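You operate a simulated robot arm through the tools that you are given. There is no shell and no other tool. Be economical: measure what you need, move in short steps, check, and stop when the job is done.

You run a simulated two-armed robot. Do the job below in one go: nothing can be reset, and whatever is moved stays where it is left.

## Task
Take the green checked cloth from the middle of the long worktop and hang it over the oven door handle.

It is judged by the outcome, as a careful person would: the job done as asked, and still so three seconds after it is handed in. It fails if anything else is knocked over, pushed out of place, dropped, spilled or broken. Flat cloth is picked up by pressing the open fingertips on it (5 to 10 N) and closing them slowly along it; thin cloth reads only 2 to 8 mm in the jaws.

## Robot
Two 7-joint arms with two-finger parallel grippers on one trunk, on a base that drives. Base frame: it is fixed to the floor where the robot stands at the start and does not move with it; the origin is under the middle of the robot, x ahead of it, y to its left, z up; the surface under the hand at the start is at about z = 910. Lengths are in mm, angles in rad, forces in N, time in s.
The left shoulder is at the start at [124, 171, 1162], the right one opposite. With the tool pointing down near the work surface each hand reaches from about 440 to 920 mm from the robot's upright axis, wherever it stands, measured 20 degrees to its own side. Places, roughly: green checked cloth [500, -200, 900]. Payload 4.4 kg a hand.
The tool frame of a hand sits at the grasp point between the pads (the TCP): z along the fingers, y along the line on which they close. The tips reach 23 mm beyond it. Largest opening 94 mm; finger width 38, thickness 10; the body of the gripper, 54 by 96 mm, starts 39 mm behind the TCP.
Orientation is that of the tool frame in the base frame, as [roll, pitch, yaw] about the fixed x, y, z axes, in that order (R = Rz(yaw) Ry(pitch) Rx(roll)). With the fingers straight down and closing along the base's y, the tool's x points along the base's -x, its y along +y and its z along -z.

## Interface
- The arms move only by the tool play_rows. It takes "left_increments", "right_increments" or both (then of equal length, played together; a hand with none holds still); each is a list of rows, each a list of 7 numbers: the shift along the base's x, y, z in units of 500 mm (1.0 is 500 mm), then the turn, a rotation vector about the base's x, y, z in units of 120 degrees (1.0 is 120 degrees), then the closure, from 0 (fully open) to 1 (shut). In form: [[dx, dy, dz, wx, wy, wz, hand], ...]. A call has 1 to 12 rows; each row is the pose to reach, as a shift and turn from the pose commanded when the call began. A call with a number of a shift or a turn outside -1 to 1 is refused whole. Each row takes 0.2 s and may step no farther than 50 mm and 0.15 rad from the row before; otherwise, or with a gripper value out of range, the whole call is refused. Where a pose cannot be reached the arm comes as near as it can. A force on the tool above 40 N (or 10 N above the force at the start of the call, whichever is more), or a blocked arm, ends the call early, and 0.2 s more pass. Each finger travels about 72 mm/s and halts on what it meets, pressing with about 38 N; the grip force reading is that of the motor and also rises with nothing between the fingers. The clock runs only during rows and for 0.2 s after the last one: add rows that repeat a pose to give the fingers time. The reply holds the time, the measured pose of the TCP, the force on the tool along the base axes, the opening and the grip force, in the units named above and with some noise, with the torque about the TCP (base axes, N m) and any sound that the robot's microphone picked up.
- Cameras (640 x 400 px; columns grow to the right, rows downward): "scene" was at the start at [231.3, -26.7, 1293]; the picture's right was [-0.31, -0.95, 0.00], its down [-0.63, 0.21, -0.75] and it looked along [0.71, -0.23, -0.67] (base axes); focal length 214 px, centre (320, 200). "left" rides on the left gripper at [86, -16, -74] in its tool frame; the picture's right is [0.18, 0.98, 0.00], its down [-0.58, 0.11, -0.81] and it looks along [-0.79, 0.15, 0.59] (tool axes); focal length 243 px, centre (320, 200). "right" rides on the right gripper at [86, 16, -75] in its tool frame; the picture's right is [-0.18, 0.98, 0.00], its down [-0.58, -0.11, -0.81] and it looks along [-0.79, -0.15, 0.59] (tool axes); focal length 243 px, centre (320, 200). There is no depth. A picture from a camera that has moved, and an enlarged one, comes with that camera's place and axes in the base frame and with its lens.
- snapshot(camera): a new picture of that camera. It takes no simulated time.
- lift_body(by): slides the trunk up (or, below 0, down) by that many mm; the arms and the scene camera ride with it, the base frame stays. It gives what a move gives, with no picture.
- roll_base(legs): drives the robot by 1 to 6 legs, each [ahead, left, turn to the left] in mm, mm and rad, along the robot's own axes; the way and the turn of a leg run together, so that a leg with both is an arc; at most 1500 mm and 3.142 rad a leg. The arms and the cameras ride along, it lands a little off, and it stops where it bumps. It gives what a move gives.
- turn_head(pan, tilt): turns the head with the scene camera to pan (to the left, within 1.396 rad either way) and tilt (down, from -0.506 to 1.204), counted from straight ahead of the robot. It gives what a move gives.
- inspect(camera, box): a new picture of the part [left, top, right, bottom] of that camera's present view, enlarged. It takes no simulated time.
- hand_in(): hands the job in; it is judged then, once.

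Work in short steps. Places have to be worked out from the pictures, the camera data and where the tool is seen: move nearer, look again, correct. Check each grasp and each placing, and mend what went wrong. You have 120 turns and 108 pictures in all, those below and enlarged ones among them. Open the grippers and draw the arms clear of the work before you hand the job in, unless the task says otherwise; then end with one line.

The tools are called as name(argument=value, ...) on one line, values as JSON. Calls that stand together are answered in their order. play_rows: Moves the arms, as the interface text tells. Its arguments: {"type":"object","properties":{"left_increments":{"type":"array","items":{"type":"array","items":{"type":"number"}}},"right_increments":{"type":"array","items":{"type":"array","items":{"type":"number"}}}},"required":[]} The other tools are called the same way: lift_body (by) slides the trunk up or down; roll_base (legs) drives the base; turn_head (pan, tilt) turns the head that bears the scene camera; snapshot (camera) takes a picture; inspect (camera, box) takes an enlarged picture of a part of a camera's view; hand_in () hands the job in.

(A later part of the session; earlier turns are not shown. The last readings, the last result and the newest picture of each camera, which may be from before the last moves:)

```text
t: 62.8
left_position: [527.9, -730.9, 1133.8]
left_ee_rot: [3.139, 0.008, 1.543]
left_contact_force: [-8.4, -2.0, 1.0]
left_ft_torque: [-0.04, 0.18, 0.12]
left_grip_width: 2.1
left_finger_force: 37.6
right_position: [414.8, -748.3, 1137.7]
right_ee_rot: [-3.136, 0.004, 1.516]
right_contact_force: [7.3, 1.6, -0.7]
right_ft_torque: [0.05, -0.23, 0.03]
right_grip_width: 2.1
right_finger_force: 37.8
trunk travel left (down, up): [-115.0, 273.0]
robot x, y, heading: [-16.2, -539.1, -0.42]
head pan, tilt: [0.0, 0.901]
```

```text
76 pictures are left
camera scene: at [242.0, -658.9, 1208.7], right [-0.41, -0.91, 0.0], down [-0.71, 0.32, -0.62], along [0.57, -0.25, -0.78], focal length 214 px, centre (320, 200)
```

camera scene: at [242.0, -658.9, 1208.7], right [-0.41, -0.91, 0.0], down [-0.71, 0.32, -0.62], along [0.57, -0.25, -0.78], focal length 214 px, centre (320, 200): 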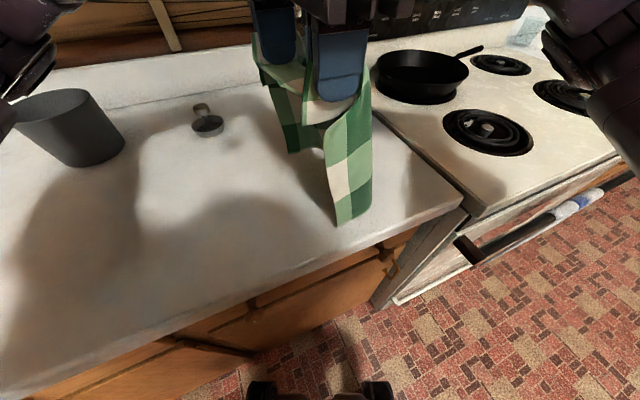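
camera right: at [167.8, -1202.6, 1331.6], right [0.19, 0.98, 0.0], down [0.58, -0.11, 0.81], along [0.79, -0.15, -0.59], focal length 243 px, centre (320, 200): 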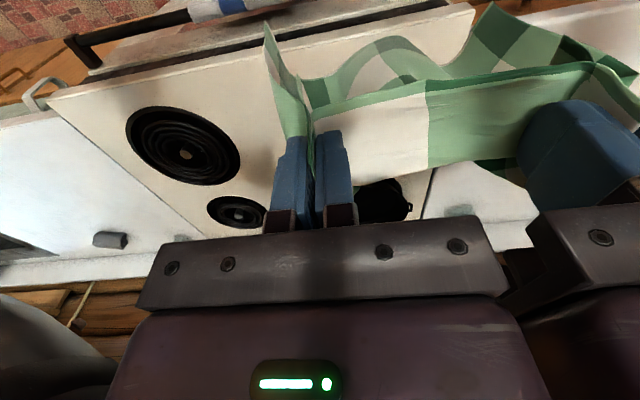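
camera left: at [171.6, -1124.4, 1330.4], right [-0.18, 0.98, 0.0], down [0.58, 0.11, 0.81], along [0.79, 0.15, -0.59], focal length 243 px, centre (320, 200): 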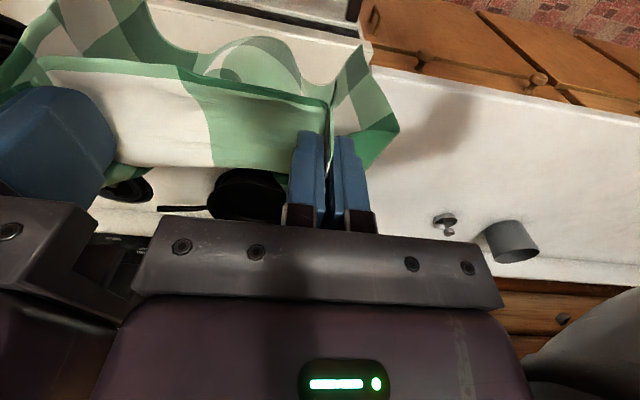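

The hem now touches the top at about x 404. I'll sweep both hands +y while descending, to lay the cloth flat.

play_rows(left_increments=[[0, 0.02, -0.05, 0, 0, 0, 1], [0, 0.06, -0.1, 0, 0, 0, 1], [0, 0.11, -0.15, 0, 0, 0, 1], [0, 0.17, -0.2, 0, 0, 0, 1], [0, 0.23, -0.25, 0, 0, 0, 1], [0, 0.29, -0.29, 0, 0, 0, 1], [0, 0.35, -0.33, 0, 0, 0, 1], [0, 0.41, -0.37, 0, 0, 0, 1], [0, 0.43, -0.38, 0, 0, 0, 1]], right_increments=[[0, 0.02, -0.05, 0, 0, 0, 1], [0, 0.06, -0.1, 0, 0, 0, 1], [0, 0.11, -0.15, 0, 0, 0, 1], [0, 0.17, -0.2, 0, 0, 0, 1], [0, 0.23, -0.25, 0, 0, 0, 1], [0, 0.29, -0.29, 0, 0, 0, 1], [0, 0.35, -0.33, 0, 0, 0, 1], [0, 0.41, -0.37, 0, 0, 0, 1], [0, 0.43, -0.384, 0, 0, 0, 1]])

snapshot(camera="scene")

```text
t: 64.8
left_position: [528.6, -518.4, 938.8]
left_ee_rot: [-3.141, 0.007, 1.542]
left_contact_force: [-7.4, -2.2, 0.9]
left_ft_torque: [-0.07, 0.18, 0.13]
left_grip_width: 2.3
left_finger_force: 38.1
right_position: [416.9, -533.8, 942.8]
right_ee_rot: [-3.132, 0.001, 1.516]
right_contact_force: [6.8, 1.7, -0.4]
right_ft_torque: [0.02, -0.15, 0.02]
right_grip_width: 2.0
right_finger_force: 38.0
trunk travel left (down, up): [-115.0, 273.0]
robot x, y, heading: [-21.1, -543.9, -0.423]
head pan, tilt: [0.0, 0.901]
```

```text
75 pictures are left
camera scene: at [243.0, -659.5, 1208.1], right [-0.41, -0.91, 0.0], down [-0.72, 0.32, -0.62], along [0.57, -0.25, -0.78], focal length 214 px, centre (320, 200)
```

scene: 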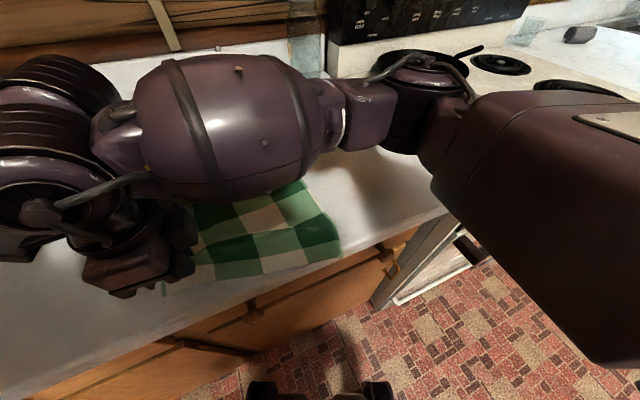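

The cloth lies flat. I'll open both hands and lift clear.

play_rows(left_increments=[[0, 0, -0.004, 0, 0, 0, 0.9], [0, 0, -0.004, 0, 0, 0, 0.7], [0, 0, -0.004, 0, 0, 0, 0.5], [0, 0, 0.02, 0, 0, 0, 0.4], [0, 0, 0.1, 0, 0, 0, 0.4], [0, 0, 0.2, 0, 0, 0, 0.4]], right_increments=[[0, 0, -0.008, 0, 0, 0, 0.9], [0, 0, -0.01, 0, 0, 0, 0.7], [0, 0, -0.01, 0, 0, 0, 0.5], [0, 0, 0.02, 0, 0, 0, 0.4], [0, 0, 0.1, 0, 0, 0, 0.4], [0, 0, 0.2, 0, 0, 0, 0.4]])

snapshot(camera="left")

snapshot(camera="right")

```text
t: 66.2
left_position: [526.8, -518.7, 1043.7]
left_ee_rot: [3.141, 0.007, 1.544]
left_contact_force: [-0.3, -0.1, 0.0]
left_ft_torque: [0.01, 0.02, 0.02]
left_grip_width: 56.1
left_finger_force: 0.0
right_position: [417.7, -532.5, 1044.6]
right_ee_rot: [-3.131, 0.004, 1.517]
right_contact_force: [-0.1, -0.2, 0.0]
right_ft_torque: [-0.01, -0.04, -0.03]
right_grip_width: 56.5
right_finger_force: 0.0
trunk travel left (down, up): [-115.0, 273.0]
robot x, y, heading: [-24.6, -536.1, -0.419]
head pan, tilt: [0.0, 0.901]
```

```text
74 pictures are left
camera left: at [513.9, -431.3, 1116.5], right [0.99, 0.16, 0.0], down [0.09, -0.58, 0.81], along [0.13, -0.8, -0.59], focal length 243 px, centre (320, 200)
```

left: 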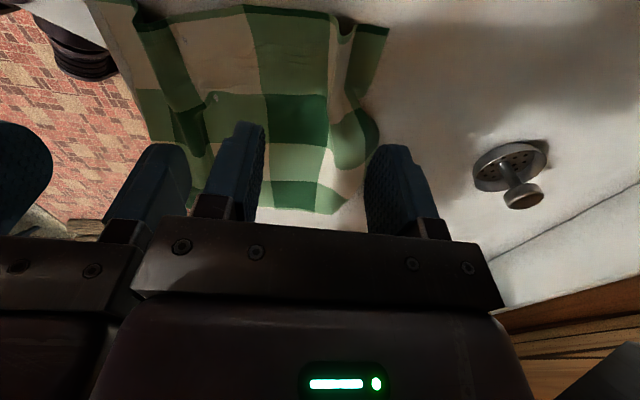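

```text
73 pictures are left
camera right: at [440.0, -446.5, 1118.2], right [0.97, -0.24, -0.01], down [-0.13, -0.57, 0.81], along [-0.2, -0.79, -0.59], focal length 243 px, centre (320, 200)
```

right: 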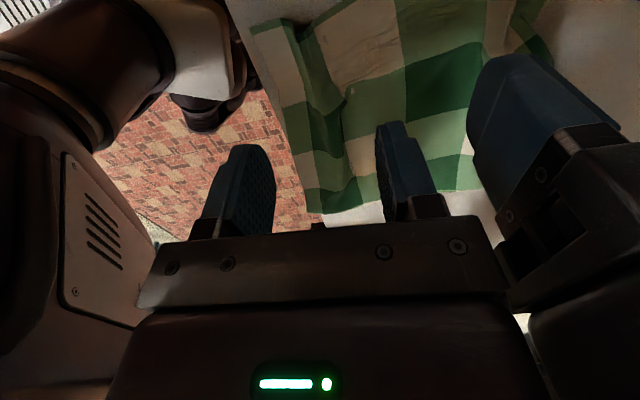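

The cloth is down, with two ridges left at the grips. I'll lift, part the hands and undo the wrist rotation.

play_rows(left_increments=[[0.02, 0.04, 0.08, 0, 0, 0, 0.3], [0.03, 0.08, 0.15, 0, 0, 0.06, 0.3], [0.04, 0.12, 0.2, 0, 0, 0.12, 0.3], [0.05, 0.16, 0.2, 0, 0, 0.18, 0.3], [0.06, 0.2, 0.2, 0, 0, 0.24, 0.3], [0.06, 0.22, 0.2, 0, 0, 0.3, 0.3], [0.06, 0.22, 0.2, 0, 0, 0.36, 0.3], [0.06, 0.22, 0.2, 0, 0, 0.42, 0.3], [0.06, 0.22, 0.2, 0, 0, 0.48, 0.3], [0.06, 0.22, 0.2, 0, 0, 0.54, 0.3], [0.06, 0.22, 0.2, 0, 0, 0.56, 0.3]], right_increments=[[0, -0.06, 0.08, 0, 0, 0, 0.3], [-0.01, -0.12, 0.15, 0, 0, 0.06, 0.3], [-0.02, -0.18, 0.2, 0, 0, 0.12, 0.3], [-0.03, -0.24, 0.2, 0, 0, 0.18, 0.3], [-0.04, -0.28, 0.2, 0, 0, 0.24, 0.3], [-0.05, -0.3, 0.2, 0, 0, 0.3, 0.3], [-0.05, -0.3, 0.2, 0, 0, 0.36, 0.3], [-0.05, -0.3, 0.2, 0, 0, 0.42, 0.3], [-0.05, -0.3, 0.2, 0, 0, 0.48, 0.3], [-0.05, -0.3, 0.2, 0, 0, 0.54, 0.3], [-0.05, -0.3, 0.2, 0, 0, 0.56, 0.3]])

roll_base(legs=[[0, 0, 0.42], [-100, -100, 0]])

snapshot(camera="scene")

```text
t: 68.6
left_position: [558.6, -407.6, 1140.7]
left_ee_rot: [-3.141, 0.007, 2.717]
left_contact_force: [-0.3, -0.4, -1.0]
left_ft_torque: [0.0, 0.05, -0.02]
left_grip_width: 65.9
left_finger_force: 0.0
right_position: [392.1, -684.2, 1143.4]
right_ee_rot: [-3.132, 0.002, 2.692]
right_contact_force: [0.3, -0.2, 0.6]
right_ft_torque: [0.0, -0.02, 0.01]
right_grip_width: 65.9
right_finger_force: 0.0
trunk travel left (down, up): [-115.0, 273.0]
robot x, y, heading: [-18.1, -539.0, -0.423]
head pan, tilt: [0.0, 0.901]
```

```text
t: 71.4
left_position: [347.0, -273.6, 1140.1]
left_ee_rot: [-3.142, 0.007, -3.129]
left_contact_force: [-0.4, -0.4, -0.1]
left_ft_torque: [0.02, 0.02, -0.01]
left_grip_width: 65.8
left_finger_force: 0.1
right_position: [314.0, -594.2, 1143.4]
right_ee_rot: [-3.134, 0.002, 3.126]
right_contact_force: [0.0, -0.2, 1.0]
right_ft_torque: [-0.04, -0.02, 0.02]
right_grip_width: 65.7
right_finger_force: 0.0
trunk travel left (down, up): [-115.0, 273.0]
robot x, y, heading: [-119.4, -637.6, 0.018]
head pan, tilt: [0.0, 0.901]
```

```text
72 pictures are left
camera scene: at [168.4, -634.8, 1207.8], right [0.02, -1.0, 0.0], down [-0.78, -0.01, -0.62], along [0.62, 0.01, -0.78], focal length 214 px, centre (320, 200)
```

scene: 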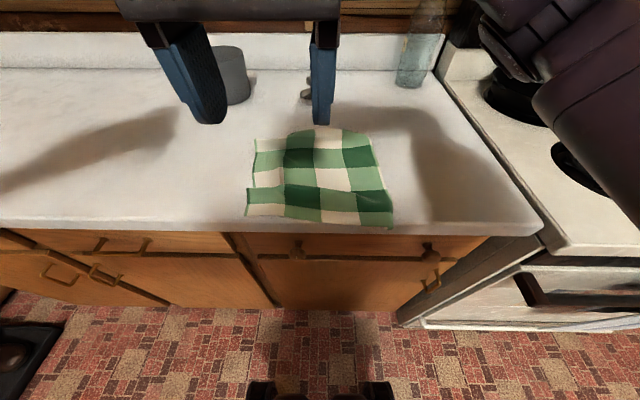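

inspect(camera="scene", box=[230, 110, 420, 240])

```text
3.08 times, centred on (325, 175) of scene
camera zoom: at [168.4, -634.8, 1207.8], right [0.02, -1.0, 0.0], down [-0.78, -0.01, -0.62], along [0.62, 0.01, -0.78], focal length 660 px, centre (305, 277)
```

zoom: 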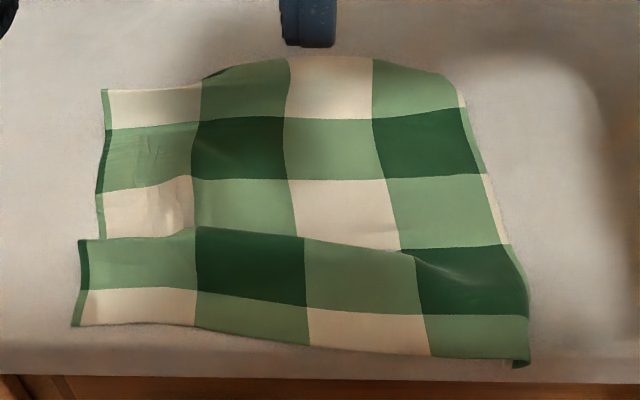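

The cloth now lies with its 260 mm edge along the counter front, from [368,-505] to [350,-748], with a soft pleat on top. I'll grip that edge with small 30 mm pinches at y≈-535 and -715, moving both hands above those points first.

play_rows(left_increments=[[0.012, -0.074, -0.05, 0, 0, 0, 0.5], [0.024, -0.148, -0.1, 0, 0, 0, 0.68], [0.036, -0.222, -0.15, 0, 0, 0, 0.68], [0.048, -0.296, -0.2, 0, 0, 0, 0.68], [0.06, -0.37, -0.25, 0, 0, 0, 0.68], [0.071, -0.444, -0.3, 0, 0, 0, 0.68], [0.082, -0.522, -0.35, 0, 0, 0, 0.68], [0.082, -0.522, -0.35, 0, 0, 0, 0.68]], right_increments=[[0.018, -0.035, -0.05, 0, 0, 0, 0.5], [0.036, -0.07, -0.1, 0, 0, 0, 0.68], [0.054, -0.105, -0.15, 0, 0, 0, 0.68], [0.072, -0.14, -0.2, 0, 0, 0, 0.68], [0.09, -0.175, -0.25, 0, 0, 0, 0.68], [0.108, -0.21, -0.3, 0, 0, 0, 0.68], [0.124, -0.242, -0.356, 0, 0, 0, 0.68], [0.124, -0.242, -0.356, 0, 0, 0, 0.68]])

snapshot(camera="left")

snapshot(camera="right")

```text
t: 73.2
left_position: [389.1, -535.7, 966.2]
left_ee_rot: [3.141, 0.007, -3.127]
left_contact_force: [0.0, -0.8, 0.2]
left_ft_torque: [0.05, -0.01, 0.01]
left_grip_width: 30.1
left_finger_force: 0.1
right_position: [377.0, -714.0, 964.9]
right_ee_rot: [-3.133, 0.003, 3.131]
right_contact_force: [-0.1, -0.6, 0.3]
right_ft_torque: [0.01, -0.01, 0.0]
right_grip_width: 29.9
right_finger_force: 0.1
trunk travel left (down, up): [-115.0, 273.0]
robot x, y, heading: [-122.2, -639.1, 0.024]
head pan, tilt: [0.0, 0.901]
```

```text
70 pictures are left
camera left: at [302.8, -552.7, 1040.3], right [-0.2, 0.98, 0.0], down [0.57, 0.12, 0.81], along [0.8, 0.16, -0.58], focal length 243 px, centre (320, 200)
```

left: 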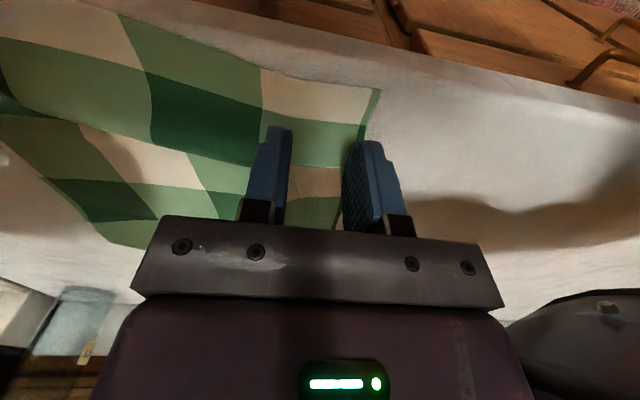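

```text
69 pictures are left
camera right: at [291.0, -695.0, 1039.3], right [0.2, 0.98, -0.01], down [0.58, -0.11, 0.81], along [0.79, -0.16, -0.59], focal length 243 px, centre (320, 200)
```

right: 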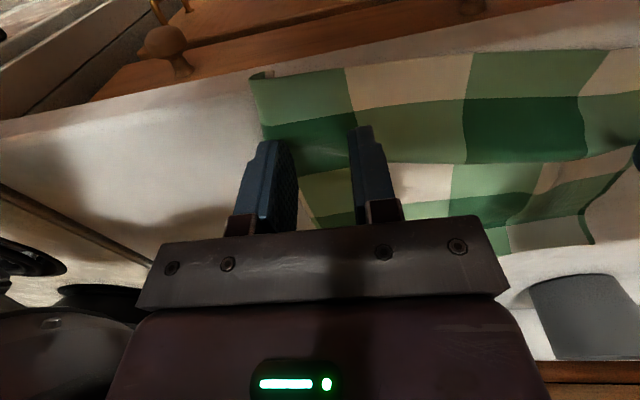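

The corners are at [370,-506] and [346,-743], and both fingers land just inside them. I'm lowering both to touch.

play_rows(left_increments=[[0, 0, -0.04, 0, 0, 0, 0.68], [0, 0, -0.06, 0, 0, 0, 0.68], [0, 0, -0.064, 0, 0, 0, 0.68], [0, 0, -0.066, 0, 0, 0, 0.68]], right_increments=[[0, 0, -0.04, 0, 0, 0, 0.68], [0, 0, -0.058, 0, 0, 0, 0.68], [0, 0, -0.062, 0, 0, 0, 0.68], [0, 0, -0.064, 0, 0, 0, 0.68]])

```text
t: 74.2
left_position: [389.1, -532.5, 933.7]
left_ee_rot: [-3.14, 0.01, -3.129]
left_contact_force: [3.1, 0.8, 15.8]
left_ft_torque: [0.17, 0.05, -0.04]
left_grip_width: 30.0
left_finger_force: 0.0
right_position: [375.6, -714.1, 935.2]
right_ee_rot: [-3.132, 0.003, 3.127]
right_contact_force: [0.2, 0.1, -0.3]
right_ft_torque: [0.0, 0.01, -0.02]
right_grip_width: 29.9
right_finger_force: 0.0
trunk travel left (down, up): [-115.0, 273.0]
robot x, y, heading: [-119.7, -638.3, 0.018]
head pan, tilt: [0.0, 0.901]
```

Left presses at 16 N, while right isn't touching yet. I'll ease the left by 1.5 mm and lower the right by 3 mm.

play_rows(left_increments=[[0, 0, 0.003, 0, 0, 0, 0.68], [0, 0, 0.003, 0, 0, 0, 0.68]], right_increments=[[0, 0, -0.004, 0, 0, 0, 0.68], [0, 0, -0.006, 0, 0, 0, 0.68]])

```text
t: 74.8
left_position: [387.5, -531.9, 934.3]
left_ee_rot: [3.141, 0.007, -3.129]
left_contact_force: [1.0, 0.1, 2.8]
left_ft_torque: [0.02, -0.03, -0.02]
left_grip_width: 30.0
left_finger_force: 0.0
right_position: [376.9, -712.8, 934.7]
right_ee_rot: [-3.136, 0.008, 3.128]
right_contact_force: [2.5, -2.4, 24.3]
right_ft_torque: [0.46, 0.17, 0.0]
right_grip_width: 29.6
right_finger_force: 0.1
trunk travel left (down, up): [-115.0, 273.0]
robot x, y, heading: [-123.9, -636.5, 0.019]
head pan, tilt: [0.0, 0.901]
```

I'll trim both to around 10 N, then close slowly while sliding each hand 12 mm inward.

play_rows(left_increments=[[0, 0, -0.0016, 0, 0, 0, 0.68], [0, -0.003, -0.0016, 0, 0, 0, 0.71], [0, -0.006, -0.0016, 0, 0, 0, 0.75], [0, -0.009, -0.0016, 0, 0, 0, 0.79], [0, -0.012, -0.0016, 0, 0, 0, 0.83], [0, -0.015, -0.0016, 0, 0, 0, 0.87], [0, -0.018, -0.0016, 0, 0, 0, 0.91], [0, -0.021, -0.0016, 0, 0, 0, 0.95], [0, -0.024, -0.0016, 0, 0, 0, 1], [0, -0.024, -0.0016, 0, 0, 0, 1], [0, -0.024, -0.0016, 0, 0, 0, 1]], right_increments=[[0, 0, 0.0032, 0, 0, 0, 0.68], [0, 0.003, 0.0032, 0, 0, 0, 0.71], [0, 0.006, 0.0032, 0, 0, 0, 0.75], [0, 0.009, 0.0032, 0, 0, 0, 0.79], [0, 0.012, 0.0032, 0, 0, 0, 0.83], [0, 0.015, 0.0032, 0, 0, 0, 0.87], [0, 0.018, 0.0032, 0, 0, 0, 0.91], [0, 0.021, 0.0032, 0, 0, 0, 0.95], [0, 0.024, 0.0032, 0, 0, 0, 1], [0, 0.024, 0.0032, 0, 0, 0, 1], [0, 0.024, 0.0032, 0, 0, 0, 1]])

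snapshot(camera="left")

snapshot(camera="right")

```text
t: 75.7
left_position: [386.1, -536.2, 933.4]
left_ee_rot: [-3.14, 0.008, -3.129]
left_contact_force: [0.3, 0.4, 6.7]
left_ft_torque: [0.1, -0.04, 0.03]
left_grip_width: 20.1
left_finger_force: 0.2
right_position: [374.7, -710.7, 934.6]
right_ee_rot: [-3.134, 0.008, 3.128]
right_contact_force: [-1.4, -1.5, 18.1]
right_ft_torque: [0.23, 0.22, 0.04]
right_grip_width: 18.8
right_finger_force: 0.1
trunk travel left (down, up): [-115.0, 273.0]
robot x, y, heading: [-117.2, -639.6, 0.02]
head pan, tilt: [0.0, 0.901]
stopped in row 4 (right hand): the force on the tool passed its limit at 41 N (the readings are from after the stop); the commanded pose is now the measured one
```

```text
68 pictures are left
camera left: at [300.7, -553.7, 1007.2], right [-0.2, 0.98, 0.0], down [0.57, 0.12, 0.81], along [0.8, 0.16, -0.58], focal length 243 px, centre (320, 200)
```

left: 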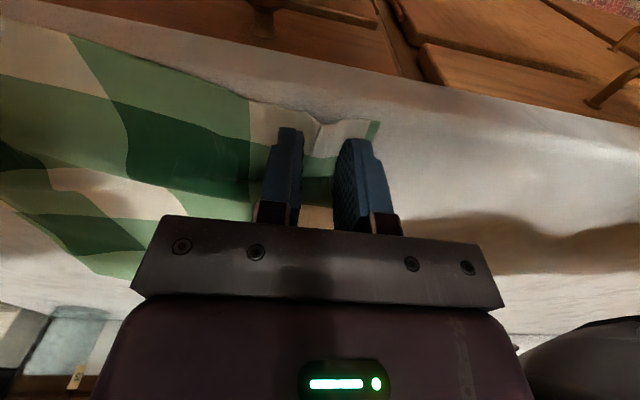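

```text
67 pictures are left
camera right: at [289.5, -691.7, 1007.0], right [0.2, 0.98, -0.01], down [0.57, -0.11, 0.81], along [0.79, -0.16, -0.58], focal length 243 px, centre (320, 200)
```

right: 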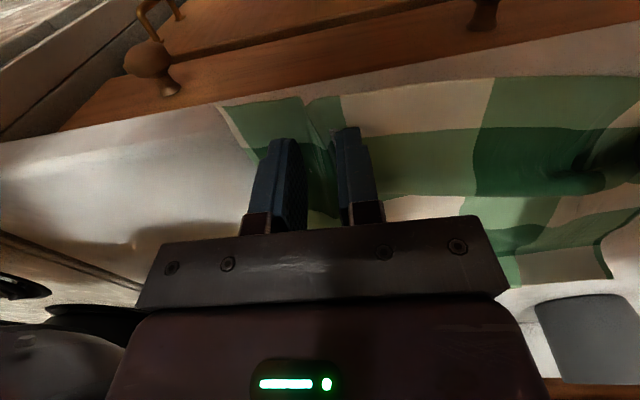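

Ridges are forming, though the right was pressed a bit hard. I'll raise it 1 mm and finish closing.

play_rows(left_increments=[[0, 0, 0, 0, 0, 0, 0.79], [0, -0.002, 0, 0, 0, 0, 0.83], [0, -0.004, 0, 0, 0, 0, 0.87], [0, -0.006, 0, 0, 0, 0, 0.91], [0, -0.008, 0, 0, 0, 0, 0.95], [0, -0.01, 0, 0, 0, 0, 1], [0, -0.01, 0, 0, 0, 0, 1], [0, -0.01, 0, 0, 0, 0, 1]], right_increments=[[0, 0, 0.002, 0, 0, 0, 0.8], [0, 0.002, 0.002, 0, 0, 0, 0.83], [0, 0.004, 0.002, 0, 0, 0, 0.87], [0, 0.006, 0.002, 0, 0, 0, 0.91], [0, 0.008, 0.002, 0, 0, 0, 0.95], [0, 0.01, 0.002, 0, 0, 0, 1], [0, 0.01, 0.002, 0, 0, 0, 1], [0, 0.01, 0.002, 0, 0, 0, 1]])

snapshot(camera="left")

snapshot(camera="right")

```text
t: 77.5
left_position: [387.1, -539.6, 934.8]
left_ee_rot: [-3.141, 0.009, -3.128]
left_contact_force: [0.2, 2.7, 21.3]
left_ft_torque: [0.1, 0.02, 0.02]
left_grip_width: 1.6
left_finger_force: 37.4
right_position: [377.0, -705.5, 934.9]
right_ee_rot: [-3.133, 0.004, 3.129]
right_contact_force: [-1.7, 0.3, 8.5]
right_ft_torque: [0.06, 0.09, 0.02]
right_grip_width: 2.1
right_finger_force: 38.4
trunk travel left (down, up): [-115.0, 273.0]
robot x, y, heading: [-120.9, -635.4, 0.012]
head pan, tilt: [0.0, 0.901]
```

```text
66 pictures are left
camera left: at [300.7, -557.6, 1007.1], right [-0.2, 0.98, 0.0], down [0.57, 0.12, 0.81], along [0.8, 0.16, -0.58], focal length 243 px, centre (320, 200)
```

left: 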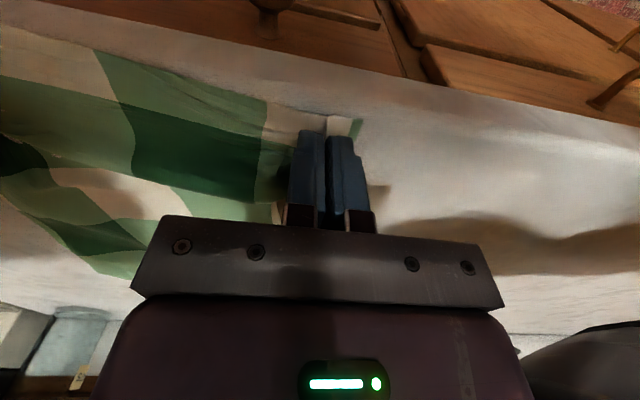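

```text
65 pictures are left
camera right: at [290.0, -686.0, 1007.2], right [0.2, 0.98, -0.01], down [0.58, -0.11, 0.81], along [0.79, -0.16, -0.59], focal length 243 px, centre (320, 200)
```

right: 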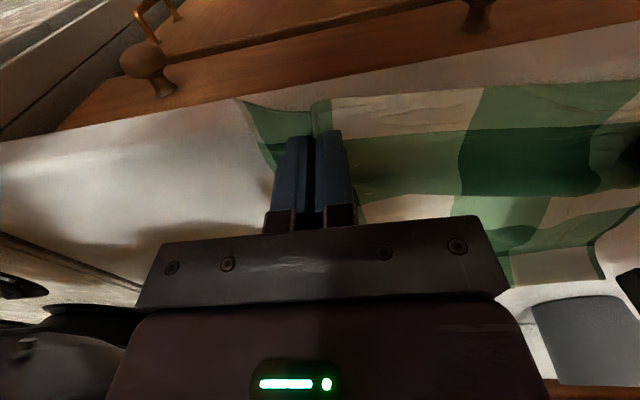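

Both read about 2 mm with full grip force. I'll lift slowly by 120 mm and check that the cloth follows.

play_rows(left_increments=[[0, 0, 0.03, 0, 0, 0, 1], [0, 0, 0.08, 0, 0, 0, 1], [0, 0, 0.14, 0, 0, 0, 1], [0, 0, 0.2, 0, 0, 0, 1], [0, 0, 0.24, 0, 0, 0, 1]], right_increments=[[0, 0, 0.03, 0, 0, 0, 1], [0, 0, 0.08, 0, 0, 0, 1], [0, 0, 0.14, 0, 0, 0, 1], [0, 0, 0.2, 0, 0, 0, 1], [0, 0, 0.24, 0, 0, 0, 1]])

snapshot(camera="scene")

```text
t: 78.7
left_position: [387.8, -539.7, 1054.0]
left_ee_rot: [3.14, 0.008, -3.132]
left_contact_force: [-0.7, -2.8, 0.6]
left_ft_torque: [-0.05, 0.03, 0.04]
left_grip_width: 1.8
left_finger_force: 37.5
right_position: [375.6, -709.4, 1052.1]
right_ee_rot: [-3.133, 0.003, 3.129]
right_contact_force: [-0.4, 3.4, -0.2]
right_ft_torque: [0.03, -0.02, -0.03]
right_grip_width: 2.2
right_finger_force: 38.2
trunk travel left (down, up): [-115.0, 273.0]
robot x, y, heading: [-121.0, -637.3, 0.02]
head pan, tilt: [0.0, 0.901]
```

```text
64 pictures are left
camera scene: at [168.2, -634.6, 1208.0], right [0.02, -1.0, 0.0], down [-0.78, -0.01, -0.62], along [0.62, 0.01, -0.78], focal length 214 px, centre (320, 200)
```

scene: 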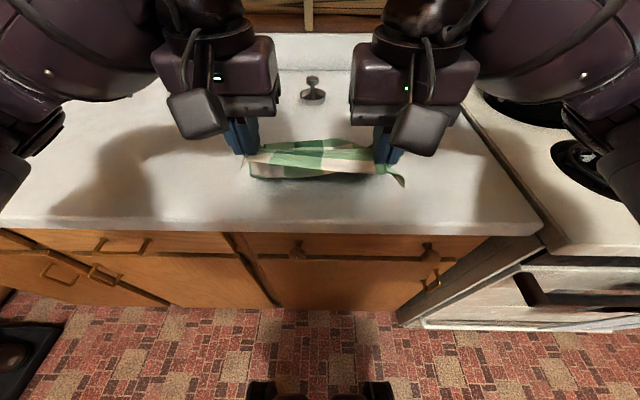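

Held well. I'll raise the trunk 200 mm, back off, and drive to the oven.

lift_body(by=200)

roll_base(legs=[[-220, 0, -0.018], [0, -545, 0]])

snapshot(camera="scene")

snapshot(camera="left")

snapshot(camera="right")

```text
t: 80.9
left_position: [387.8, -541.7, 1252.7]
left_ee_rot: [3.141, 0.006, -3.129]
left_contact_force: [0.7, -0.3, -0.8]
left_ft_torque: [0.0, 0.01, 0.01]
left_grip_width: 1.7
left_finger_force: 37.8
right_position: [376.9, -705.5, 1252.2]
right_ee_rot: [-3.13, 0.001, 3.129]
right_contact_force: [0.1, 0.0, -0.7]
right_ft_torque: [0.0, 0.0, 0.04]
right_grip_width: 2.0
right_finger_force: 37.4
trunk travel left (down, up): [-315.0, 73.0]
robot x, y, heading: [-123.0, -638.9, 0.019]
head pan, tilt: [0.0, 0.901]
```

```text
t: 87.4
left_position: [171.9, -1091.4, 1252.9]
left_ee_rot: [-3.141, 0.003, 3.141]
left_contact_force: [-0.2, 0.4, -0.2]
left_ft_torque: [0.01, -0.01, 0.0]
left_grip_width: 2.1
left_finger_force: 37.9
right_position: [159.3, -1255.6, 1252.7]
right_ee_rot: [-3.132, 0.003, 3.116]
right_contact_force: [0.2, 0.1, -0.1]
right_ft_torque: [0.04, 0.02, -0.01]
right_grip_width: 2.2
right_finger_force: 37.3
trunk travel left (down, up): [-315.0, 73.0]
robot x, y, heading: [-338.5, -1185.9, 0.004]
head pan, tilt: [0.0, 0.901]
```

```text
63 pictures are left
camera scene: at [-200.8, -1182.8, 1429.2], right [0.01, -1.0, 0.0], down [-0.78, -0.01, -0.62], along [0.62, 0.0, -0.78], focal length 214 px, centre (320, 200)
```

scene: 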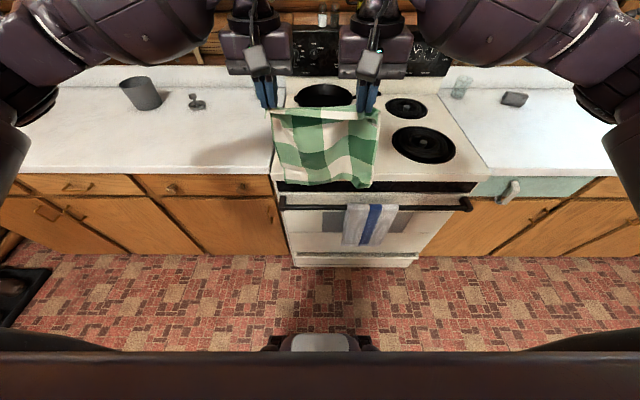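

```text
62 pictures are left
camera left: at [86.4, -1107.4, 1326.3], right [-0.18, 0.98, 0.0], down [0.58, 0.11, 0.81], along [0.8, 0.15, -0.59], focal length 243 px, centre (320, 200)
```

left: 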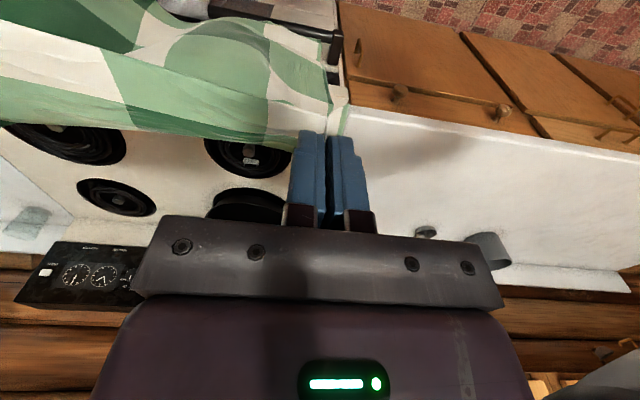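

```text
61 pictures are left
camera right: at [73.6, -1235.5, 1326.5], right [0.21, 0.98, -0.01], down [0.58, -0.12, 0.81], along [0.79, -0.17, -0.59], focal length 243 px, centre (320, 200)
```

right: 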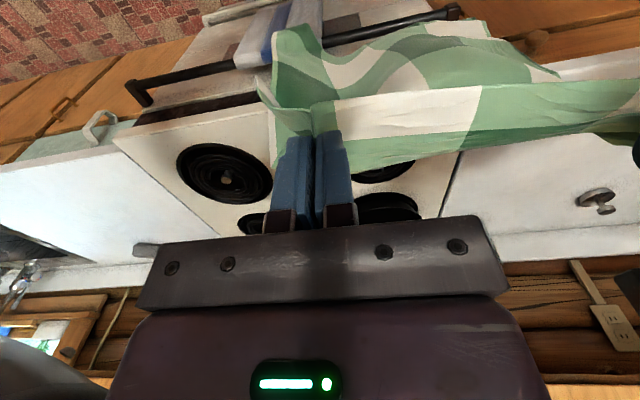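

inspect(camera="scene", box=[240, 90, 420, 220])

```text
3.08 times, centred on (330, 155) of scene
camera zoom: at [-200.8, -1182.8, 1429.2], right [0.01, -1.0, 0.0], down [-0.78, -0.01, -0.62], along [0.62, 0.0, -0.78], focal length 660 px, centre (289, 338)
```

zoom: 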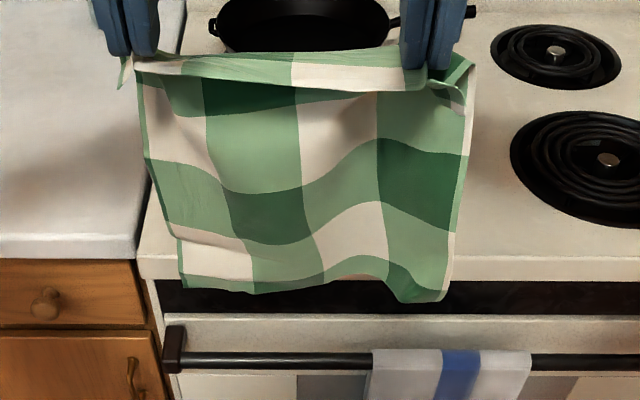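

Now it hangs much flatter, about 215 mm wide (y -1087..-1308). The hem is mostly at x≈215, with the right lower corner curling toward me at x≈173. I'll shift 32 mm left and 100 mm ahead and measure again.

roll_base(legs=[[100, 32, 0]])

inspect(camera="scene", box=[220, 70, 440, 220])

snapshot(camera="right")

snapshot(camera="left")

```text
t: 88.6
left_position: [274.2, -1059.0, 1253.3]
left_ee_rot: [-3.141, 0.004, -3.139]
left_contact_force: [-0.3, 0.1, -1.0]
left_ft_torque: [-0.01, 0.01, 0.0]
left_grip_width: 1.9
left_finger_force: 38.4
right_position: [259.1, -1222.2, 1253.1]
right_ee_rot: [-3.133, 0.004, 3.119]
right_contact_force: [0.0, 0.0, -0.5]
right_ft_torque: [-0.01, 0.02, -0.01]
right_grip_width: 1.8
right_finger_force: 38.3
trunk travel left (down, up): [-315.0, 73.0]
robot x, y, heading: [-235.3, -1148.9, 0.005]
head pan, tilt: [0.0, 0.901]
```

```text
2.67 times, centred on (330, 145) of scene
camera zoom: at [-99.6, -1150.0, 1429.2], right [0.01, -1.0, 0.0], down [-0.78, -0.01, -0.62], along [0.62, 0.0, -0.78], focal length 572 px, centre (293, 347)
```

zoom: 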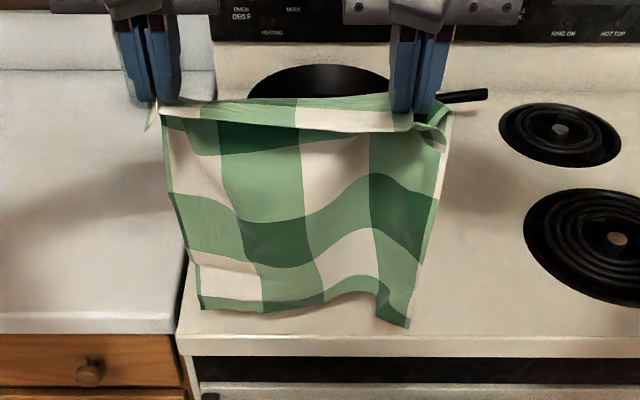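

```text
58 pictures are left
camera right: at [174.7, -1202.7, 1326.4], right [0.21, 0.98, -0.01], down [0.58, -0.12, 0.81], along [0.79, -0.17, -0.59], focal length 243 px, centre (320, 200)
```

right: 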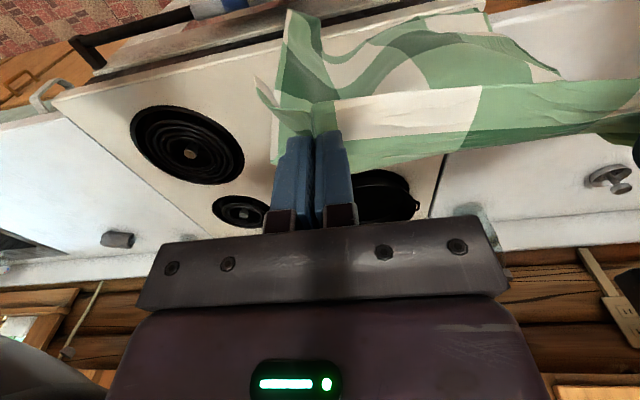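

```text
57 pictures are left
camera left: at [187.5, -1074.6, 1326.1], right [-0.18, 0.98, 0.0], down [0.58, 0.11, 0.81], along [0.8, 0.15, -0.59], focal length 243 px, centre (320, 200)
```

left: 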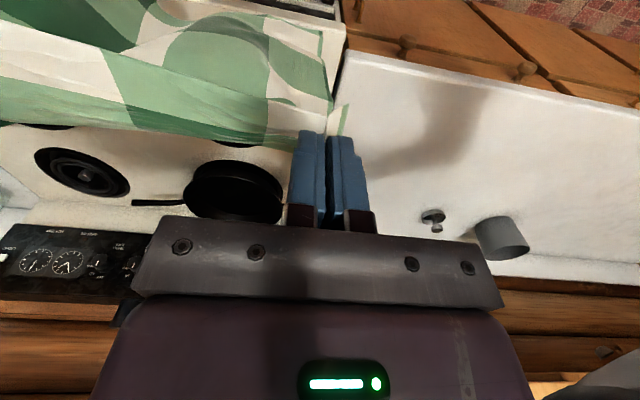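

The right lower corner is at [254,-1255,1015] while the rest of the hem is at x≈285–310. I'll yaw the right hand about 0.5 rad to swing that outer flap toward the door, then re-check.

play_rows(right_increments=[[0, 0, 0, 0, 0, 0.06, 1], [0, 0, 0, 0, 0, 0.12, 1], [0, 0, 0, 0, 0, 0.18, 1], [0, 0, 0, 0, 0, 0.24, 1], [0, 0, 0, 0, 0, 0.24, 1], [0, 0, 0, 0, 0, 0.24, 1]])

inspect(camera="scene", box=[220, 70, 440, 220])

snapshot(camera="right")

```text
t: 90.0
left_position: [272.6, -1059.5, 1252.9]
left_ee_rot: [-3.139, 0.006, -3.141]
left_contact_force: [-1.0, -7.9, -0.2]
left_ft_torque: [-0.17, -0.03, 0.13]
left_grip_width: 1.5
left_finger_force: 38.0
right_position: [260.8, -1222.4, 1253.8]
right_ee_rot: [-3.133, 0.003, -2.662]
right_contact_force: [1.4, 7.8, -0.7]
right_ft_torque: [0.2, 0.01, -0.17]
right_grip_width: 1.9
right_finger_force: 38.1
trunk travel left (down, up): [-315.0, 73.0]
robot x, y, heading: [-234.7, -1148.3, 0.004]
head pan, tilt: [0.0, 0.901]
```

```text
2.67 times, centred on (330, 145) of scene
camera zoom: at [-100.4, -1150.2, 1429.2], right [0.01, -1.0, 0.0], down [-0.78, -0.01, -0.62], along [0.62, 0.0, -0.78], focal length 572 px, centre (293, 347)
```

zoom: 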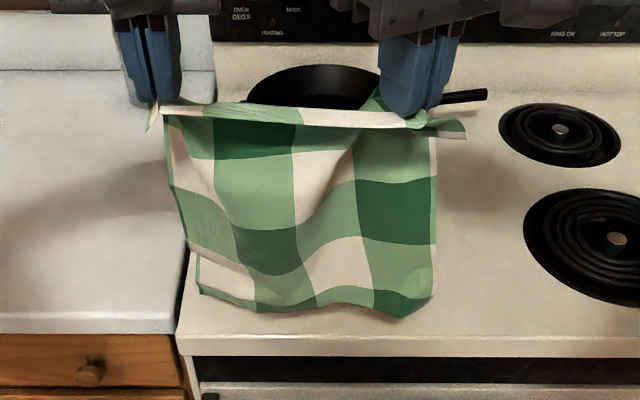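

```text
55 pictures are left
camera right: at [175.9, -1246.5, 1326.4], right [-0.29, 0.96, -0.01], down [0.56, 0.18, 0.81], along [0.78, 0.23, -0.59], focal length 243 px, centre (320, 200)
```

right: 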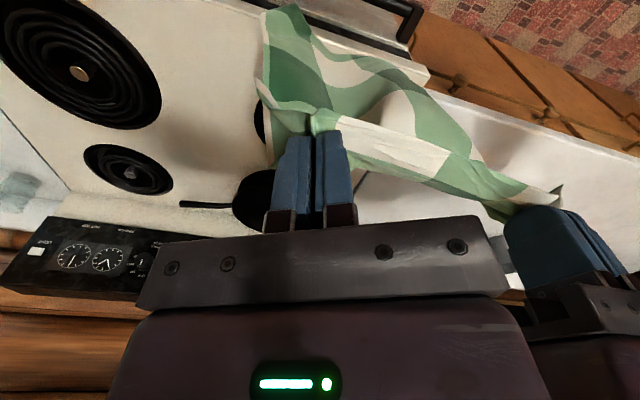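

The hem is now smooth, at x≈270–302 and y≈-1055..-1280, right over the gap. I'll ease the hand tension by 3 mm and lower the trunk until the hem is just above the bar.

play_rows(right_increments=[[0, 0.006, 0, 0, 0, 0, 1], [0, 0.006, 0, 0, 0, 0, 1]])

lift_body(by=-160)

snapshot(camera="scene")

snapshot(camera="right")

snapshot(camera="left")

```text
t: 90.6
left_position: [272.1, -1058.6, 1254.3]
left_ee_rot: [-3.141, 0.006, 3.141]
left_contact_force: [-1.3, -4.7, -0.1]
left_ft_torque: [-0.14, 0.0, 0.07]
left_grip_width: 1.8
left_finger_force: 38.1
right_position: [259.9, -1221.1, 1253.5]
right_ee_rot: [-3.134, 0.005, -2.663]
right_contact_force: [0.6, 5.8, 0.2]
right_ft_torque: [0.13, -0.03, -0.1]
right_grip_width: 2.0
right_finger_force: 37.7
trunk travel left (down, up): [-315.0, 73.0]
robot x, y, heading: [-238.6, -1148.9, 0.006]
head pan, tilt: [0.0, 0.901]
```

```text
t: 92.5
left_position: [271.2, -1057.6, 1095.2]
left_ee_rot: [-3.138, 0.011, 3.141]
left_contact_force: [-0.4, -4.9, -0.3]
left_ft_torque: [-0.12, -0.02, 0.07]
left_grip_width: 2.0
left_finger_force: 38.2
right_position: [258.8, -1219.8, 1095.9]
right_ee_rot: [-3.131, 0.007, -2.663]
right_contact_force: [-0.2, 4.3, -0.1]
right_ft_torque: [0.1, -0.03, -0.15]
right_grip_width: 2.1
right_finger_force: 38.1
trunk travel left (down, up): [-155.0, 233.0]
robot x, y, heading: [-234.1, -1154.0, 0.004]
head pan, tilt: [0.0, 0.901]
```

```text
54 pictures are left
camera scene: at [9.7, -1149.5, 1256.8], right [0.01, -1.0, 0.0], down [-0.78, -0.01, -0.62], along [0.62, 0.0, -0.78], focal length 214 px, centre (320, 200)
```

scene: 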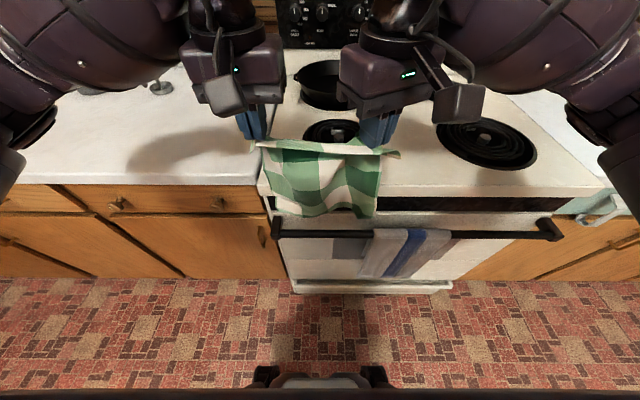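

```text
53 pictures are left
camera right: at [173.9, -1244.1, 1168.0], right [-0.29, 0.96, -0.01], down [0.56, 0.18, 0.81], along [0.78, 0.23, -0.58], focal length 243 px, centre (320, 200)
```

right: 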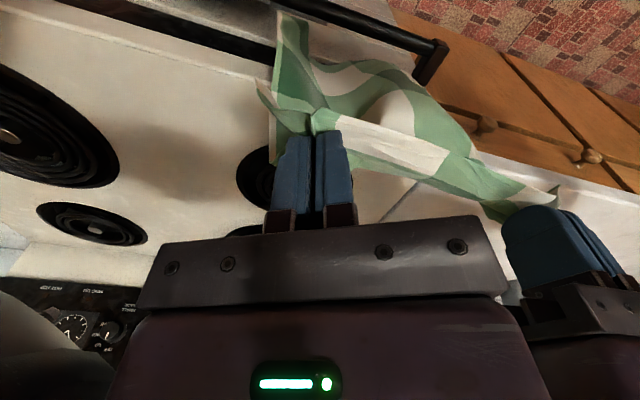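

```text
52 pictures are left
camera left: at [185.1, -1074.8, 1168.0], right [-0.18, 0.98, 0.0], down [0.57, 0.11, 0.81], along [0.8, 0.15, -0.58], focal length 243 px, centre (320, 200)
```

left: 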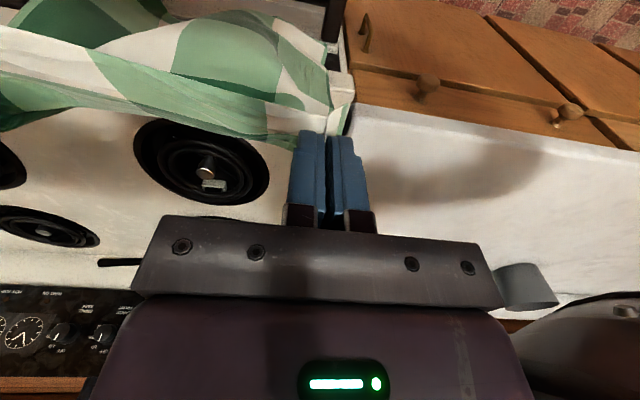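

inspect(camera="scene", box=[240, 130, 420, 260])

inspect(camera="right", box=[240, 0, 480, 150])

```text
3.08 times, centred on (330, 195) of scene
camera zoom: at [9.7, -1149.5, 1256.8], right [0.01, -1.0, 0.0], down [-0.78, -0.01, -0.62], along [0.62, 0.0, -0.78], focal length 660 px, centre (289, 215)
```

zoom: 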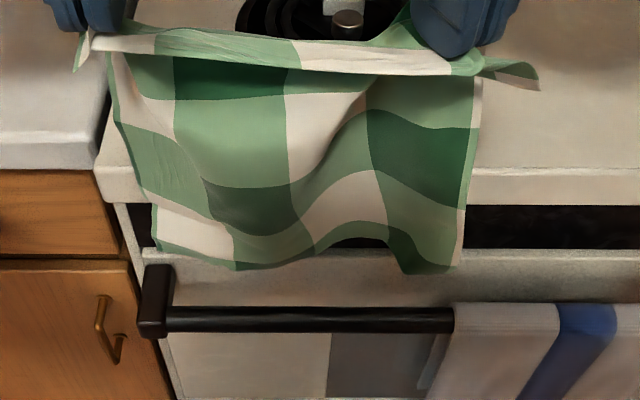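

```text
2.67 times, centred on (360, 75) of right
camera zoom: at [173.9, -1244.1, 1168.0], right [-0.29, 0.96, -0.01], down [0.56, 0.18, 0.81], along [0.78, 0.23, -0.58], focal length 647 px, centre (213, 533)
```

zoom: 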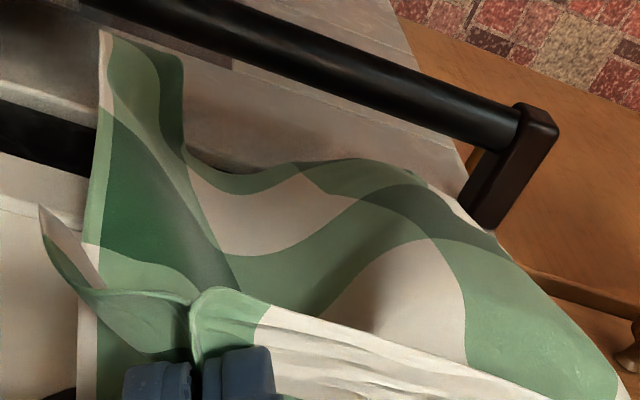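

The hem sits right over the gap: x≈278–298, z≈850, y -1053..-1271, with mount and towel at -1060 and -1277. I'll nudge 5 mm right and lower 60 mm.

play_rows(left_increments=[[0.002, -0.01, -0.02, 0, 0, 0, 1], [0.004, -0.01, -0.045, 0, 0, 0, 1], [0.004, -0.01, -0.07, 0, 0, 0, 1], [0.004, -0.01, -0.095, 0, 0, 0, 1], [0.004, -0.01, -0.12, 0, 0, 0, 1], [0.004, -0.01, -0.12, 0, 0, 0, 1]], right_increments=[[0.002, -0.01, -0.02, 0, 0, 0, 1], [0.004, -0.01, -0.045, 0, 0, 0, 1], [0.004, -0.01, -0.07, 0, 0, 0, 1], [0.004, -0.01, -0.095, 0, 0, 0, 1], [0.004, -0.01, -0.12, 0, 0, 0, 1], [0.004, -0.01, -0.12, 0, 0, 0, 1]])

inspect(camera="scene", box=[240, 130, 420, 260])

inspect(camera="right", box=[240, 0, 480, 150])

```text
t: 93.8
left_position: [274.5, -1064.8, 1032.7]
left_ee_rot: [3.14, 0.008, 3.141]
left_contact_force: [-0.8, -5.2, -1.4]
left_ft_torque: [-0.18, -0.01, 0.11]
left_grip_width: 1.7
left_finger_force: 37.8
right_position: [262.4, -1228.4, 1033.4]
right_ee_rot: [-3.13, 0.004, -2.664]
right_contact_force: [1.5, 6.5, -0.4]
right_ft_torque: [0.15, -0.01, -0.09]
right_grip_width: 1.7
right_finger_force: 38.0
trunk travel left (down, up): [-155.0, 233.0]
robot x, y, heading: [-235.5, -1149.3, 0.006]
head pan, tilt: [0.0, 0.901]
```

```text
3.08 times, centred on (330, 195) of scene
camera zoom: at [10.8, -1149.5, 1256.3], right [0.01, -1.0, 0.0], down [-0.78, -0.01, -0.62], along [0.62, 0.0, -0.78], focal length 660 px, centre (289, 215)
```

zoom: 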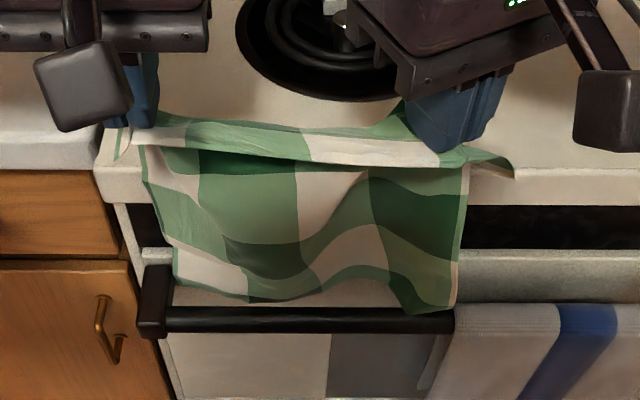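

```text
2.67 times, centred on (360, 75) of right
camera zoom: at [178.0, -1250.5, 1105.6], right [-0.29, 0.96, -0.01], down [0.56, 0.18, 0.81], along [0.78, 0.23, -0.59], focal length 647 px, centre (213, 533)
```

zoom: 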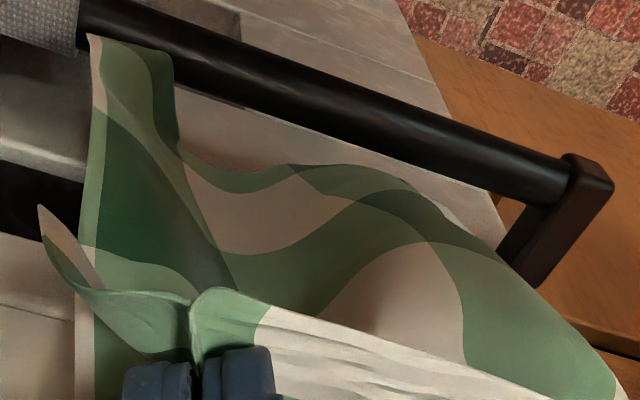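

The right end of the hem computes to [280, -1258, 794], already just behind the bar. I'll nudge 4 mm toward the door and lower another 50 mm.

play_rows(left_increments=[[0.004, 0, -0.01, 0, 0, 0, 1], [0.006, 0, -0.03, 0, 0, 0, 1], [0.006, 0, -0.05, 0, 0, 0, 1], [0.006, 0, -0.075, 0, 0, 0, 1], [0.006, 0, -0.1, 0, 0, 0, 1], [0.006, 0, -0.1, 0, 0, 0, 1]], right_increments=[[0.006, 0, -0.01, 0, 0, 0, 1], [0.01, 0, -0.03, 0, 0, 0, 1], [0.01, 0, -0.05, 0, 0, 0, 1], [0.01, 0, -0.075, 0, 0, 0, 1], [0.01, 0, -0.1, 0, 0, 0, 1], [0.01, 0, -0.1, 0, 0, 0, 1]])

inspect(camera="scene", box=[240, 150, 420, 280])

inspect(camera="right", box=[240, 0, 480, 150])

```text
t: 95.2
left_position: [278.8, -1064.1, 982.4]
left_ee_rot: [-3.141, 0.006, 3.141]
left_contact_force: [-0.4, -7.1, -0.8]
left_ft_torque: [-0.14, 0.0, 0.09]
left_grip_width: 2.0
left_finger_force: 37.8
right_position: [266.7, -1227.2, 984.0]
right_ee_rot: [-3.13, 0.006, -2.662]
right_contact_force: [0.3, 6.5, -0.3]
right_ft_torque: [0.11, -0.02, -0.13]
right_grip_width: 2.2
right_finger_force: 37.7
trunk travel left (down, up): [-155.0, 233.0]
robot x, y, heading: [-237.0, -1151.8, 0.007]
head pan, tilt: [0.0, 0.901]
```

```text
3.08 times, centred on (330, 215) of scene
camera zoom: at [10.9, -1149.5, 1256.3], right [0.01, -1.0, 0.0], down [-0.78, -0.01, -0.62], along [0.62, 0.0, -0.78], focal length 660 px, centre (289, 154)
```

zoom: 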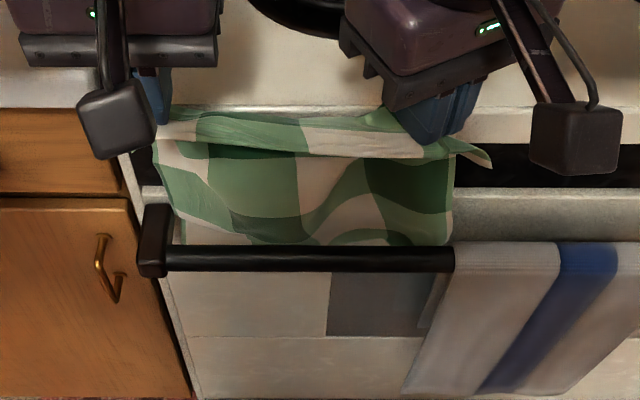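

```text
2.67 times, centred on (360, 75) of right
camera zoom: at [181.9, -1250.5, 1057.7], right [-0.29, 0.96, -0.01], down [0.56, 0.18, 0.81], along [0.78, 0.23, -0.59], focal length 647 px, centre (213, 533)
```

zoom: 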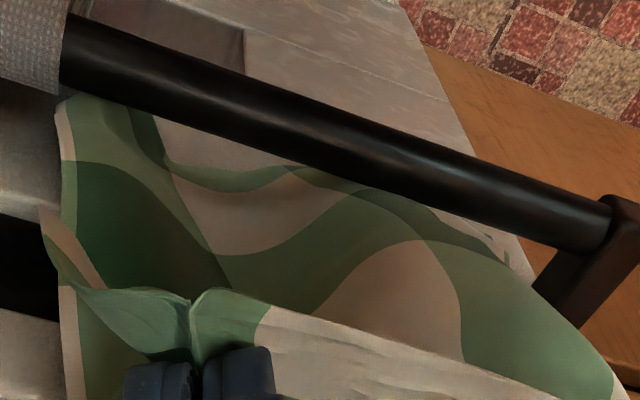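

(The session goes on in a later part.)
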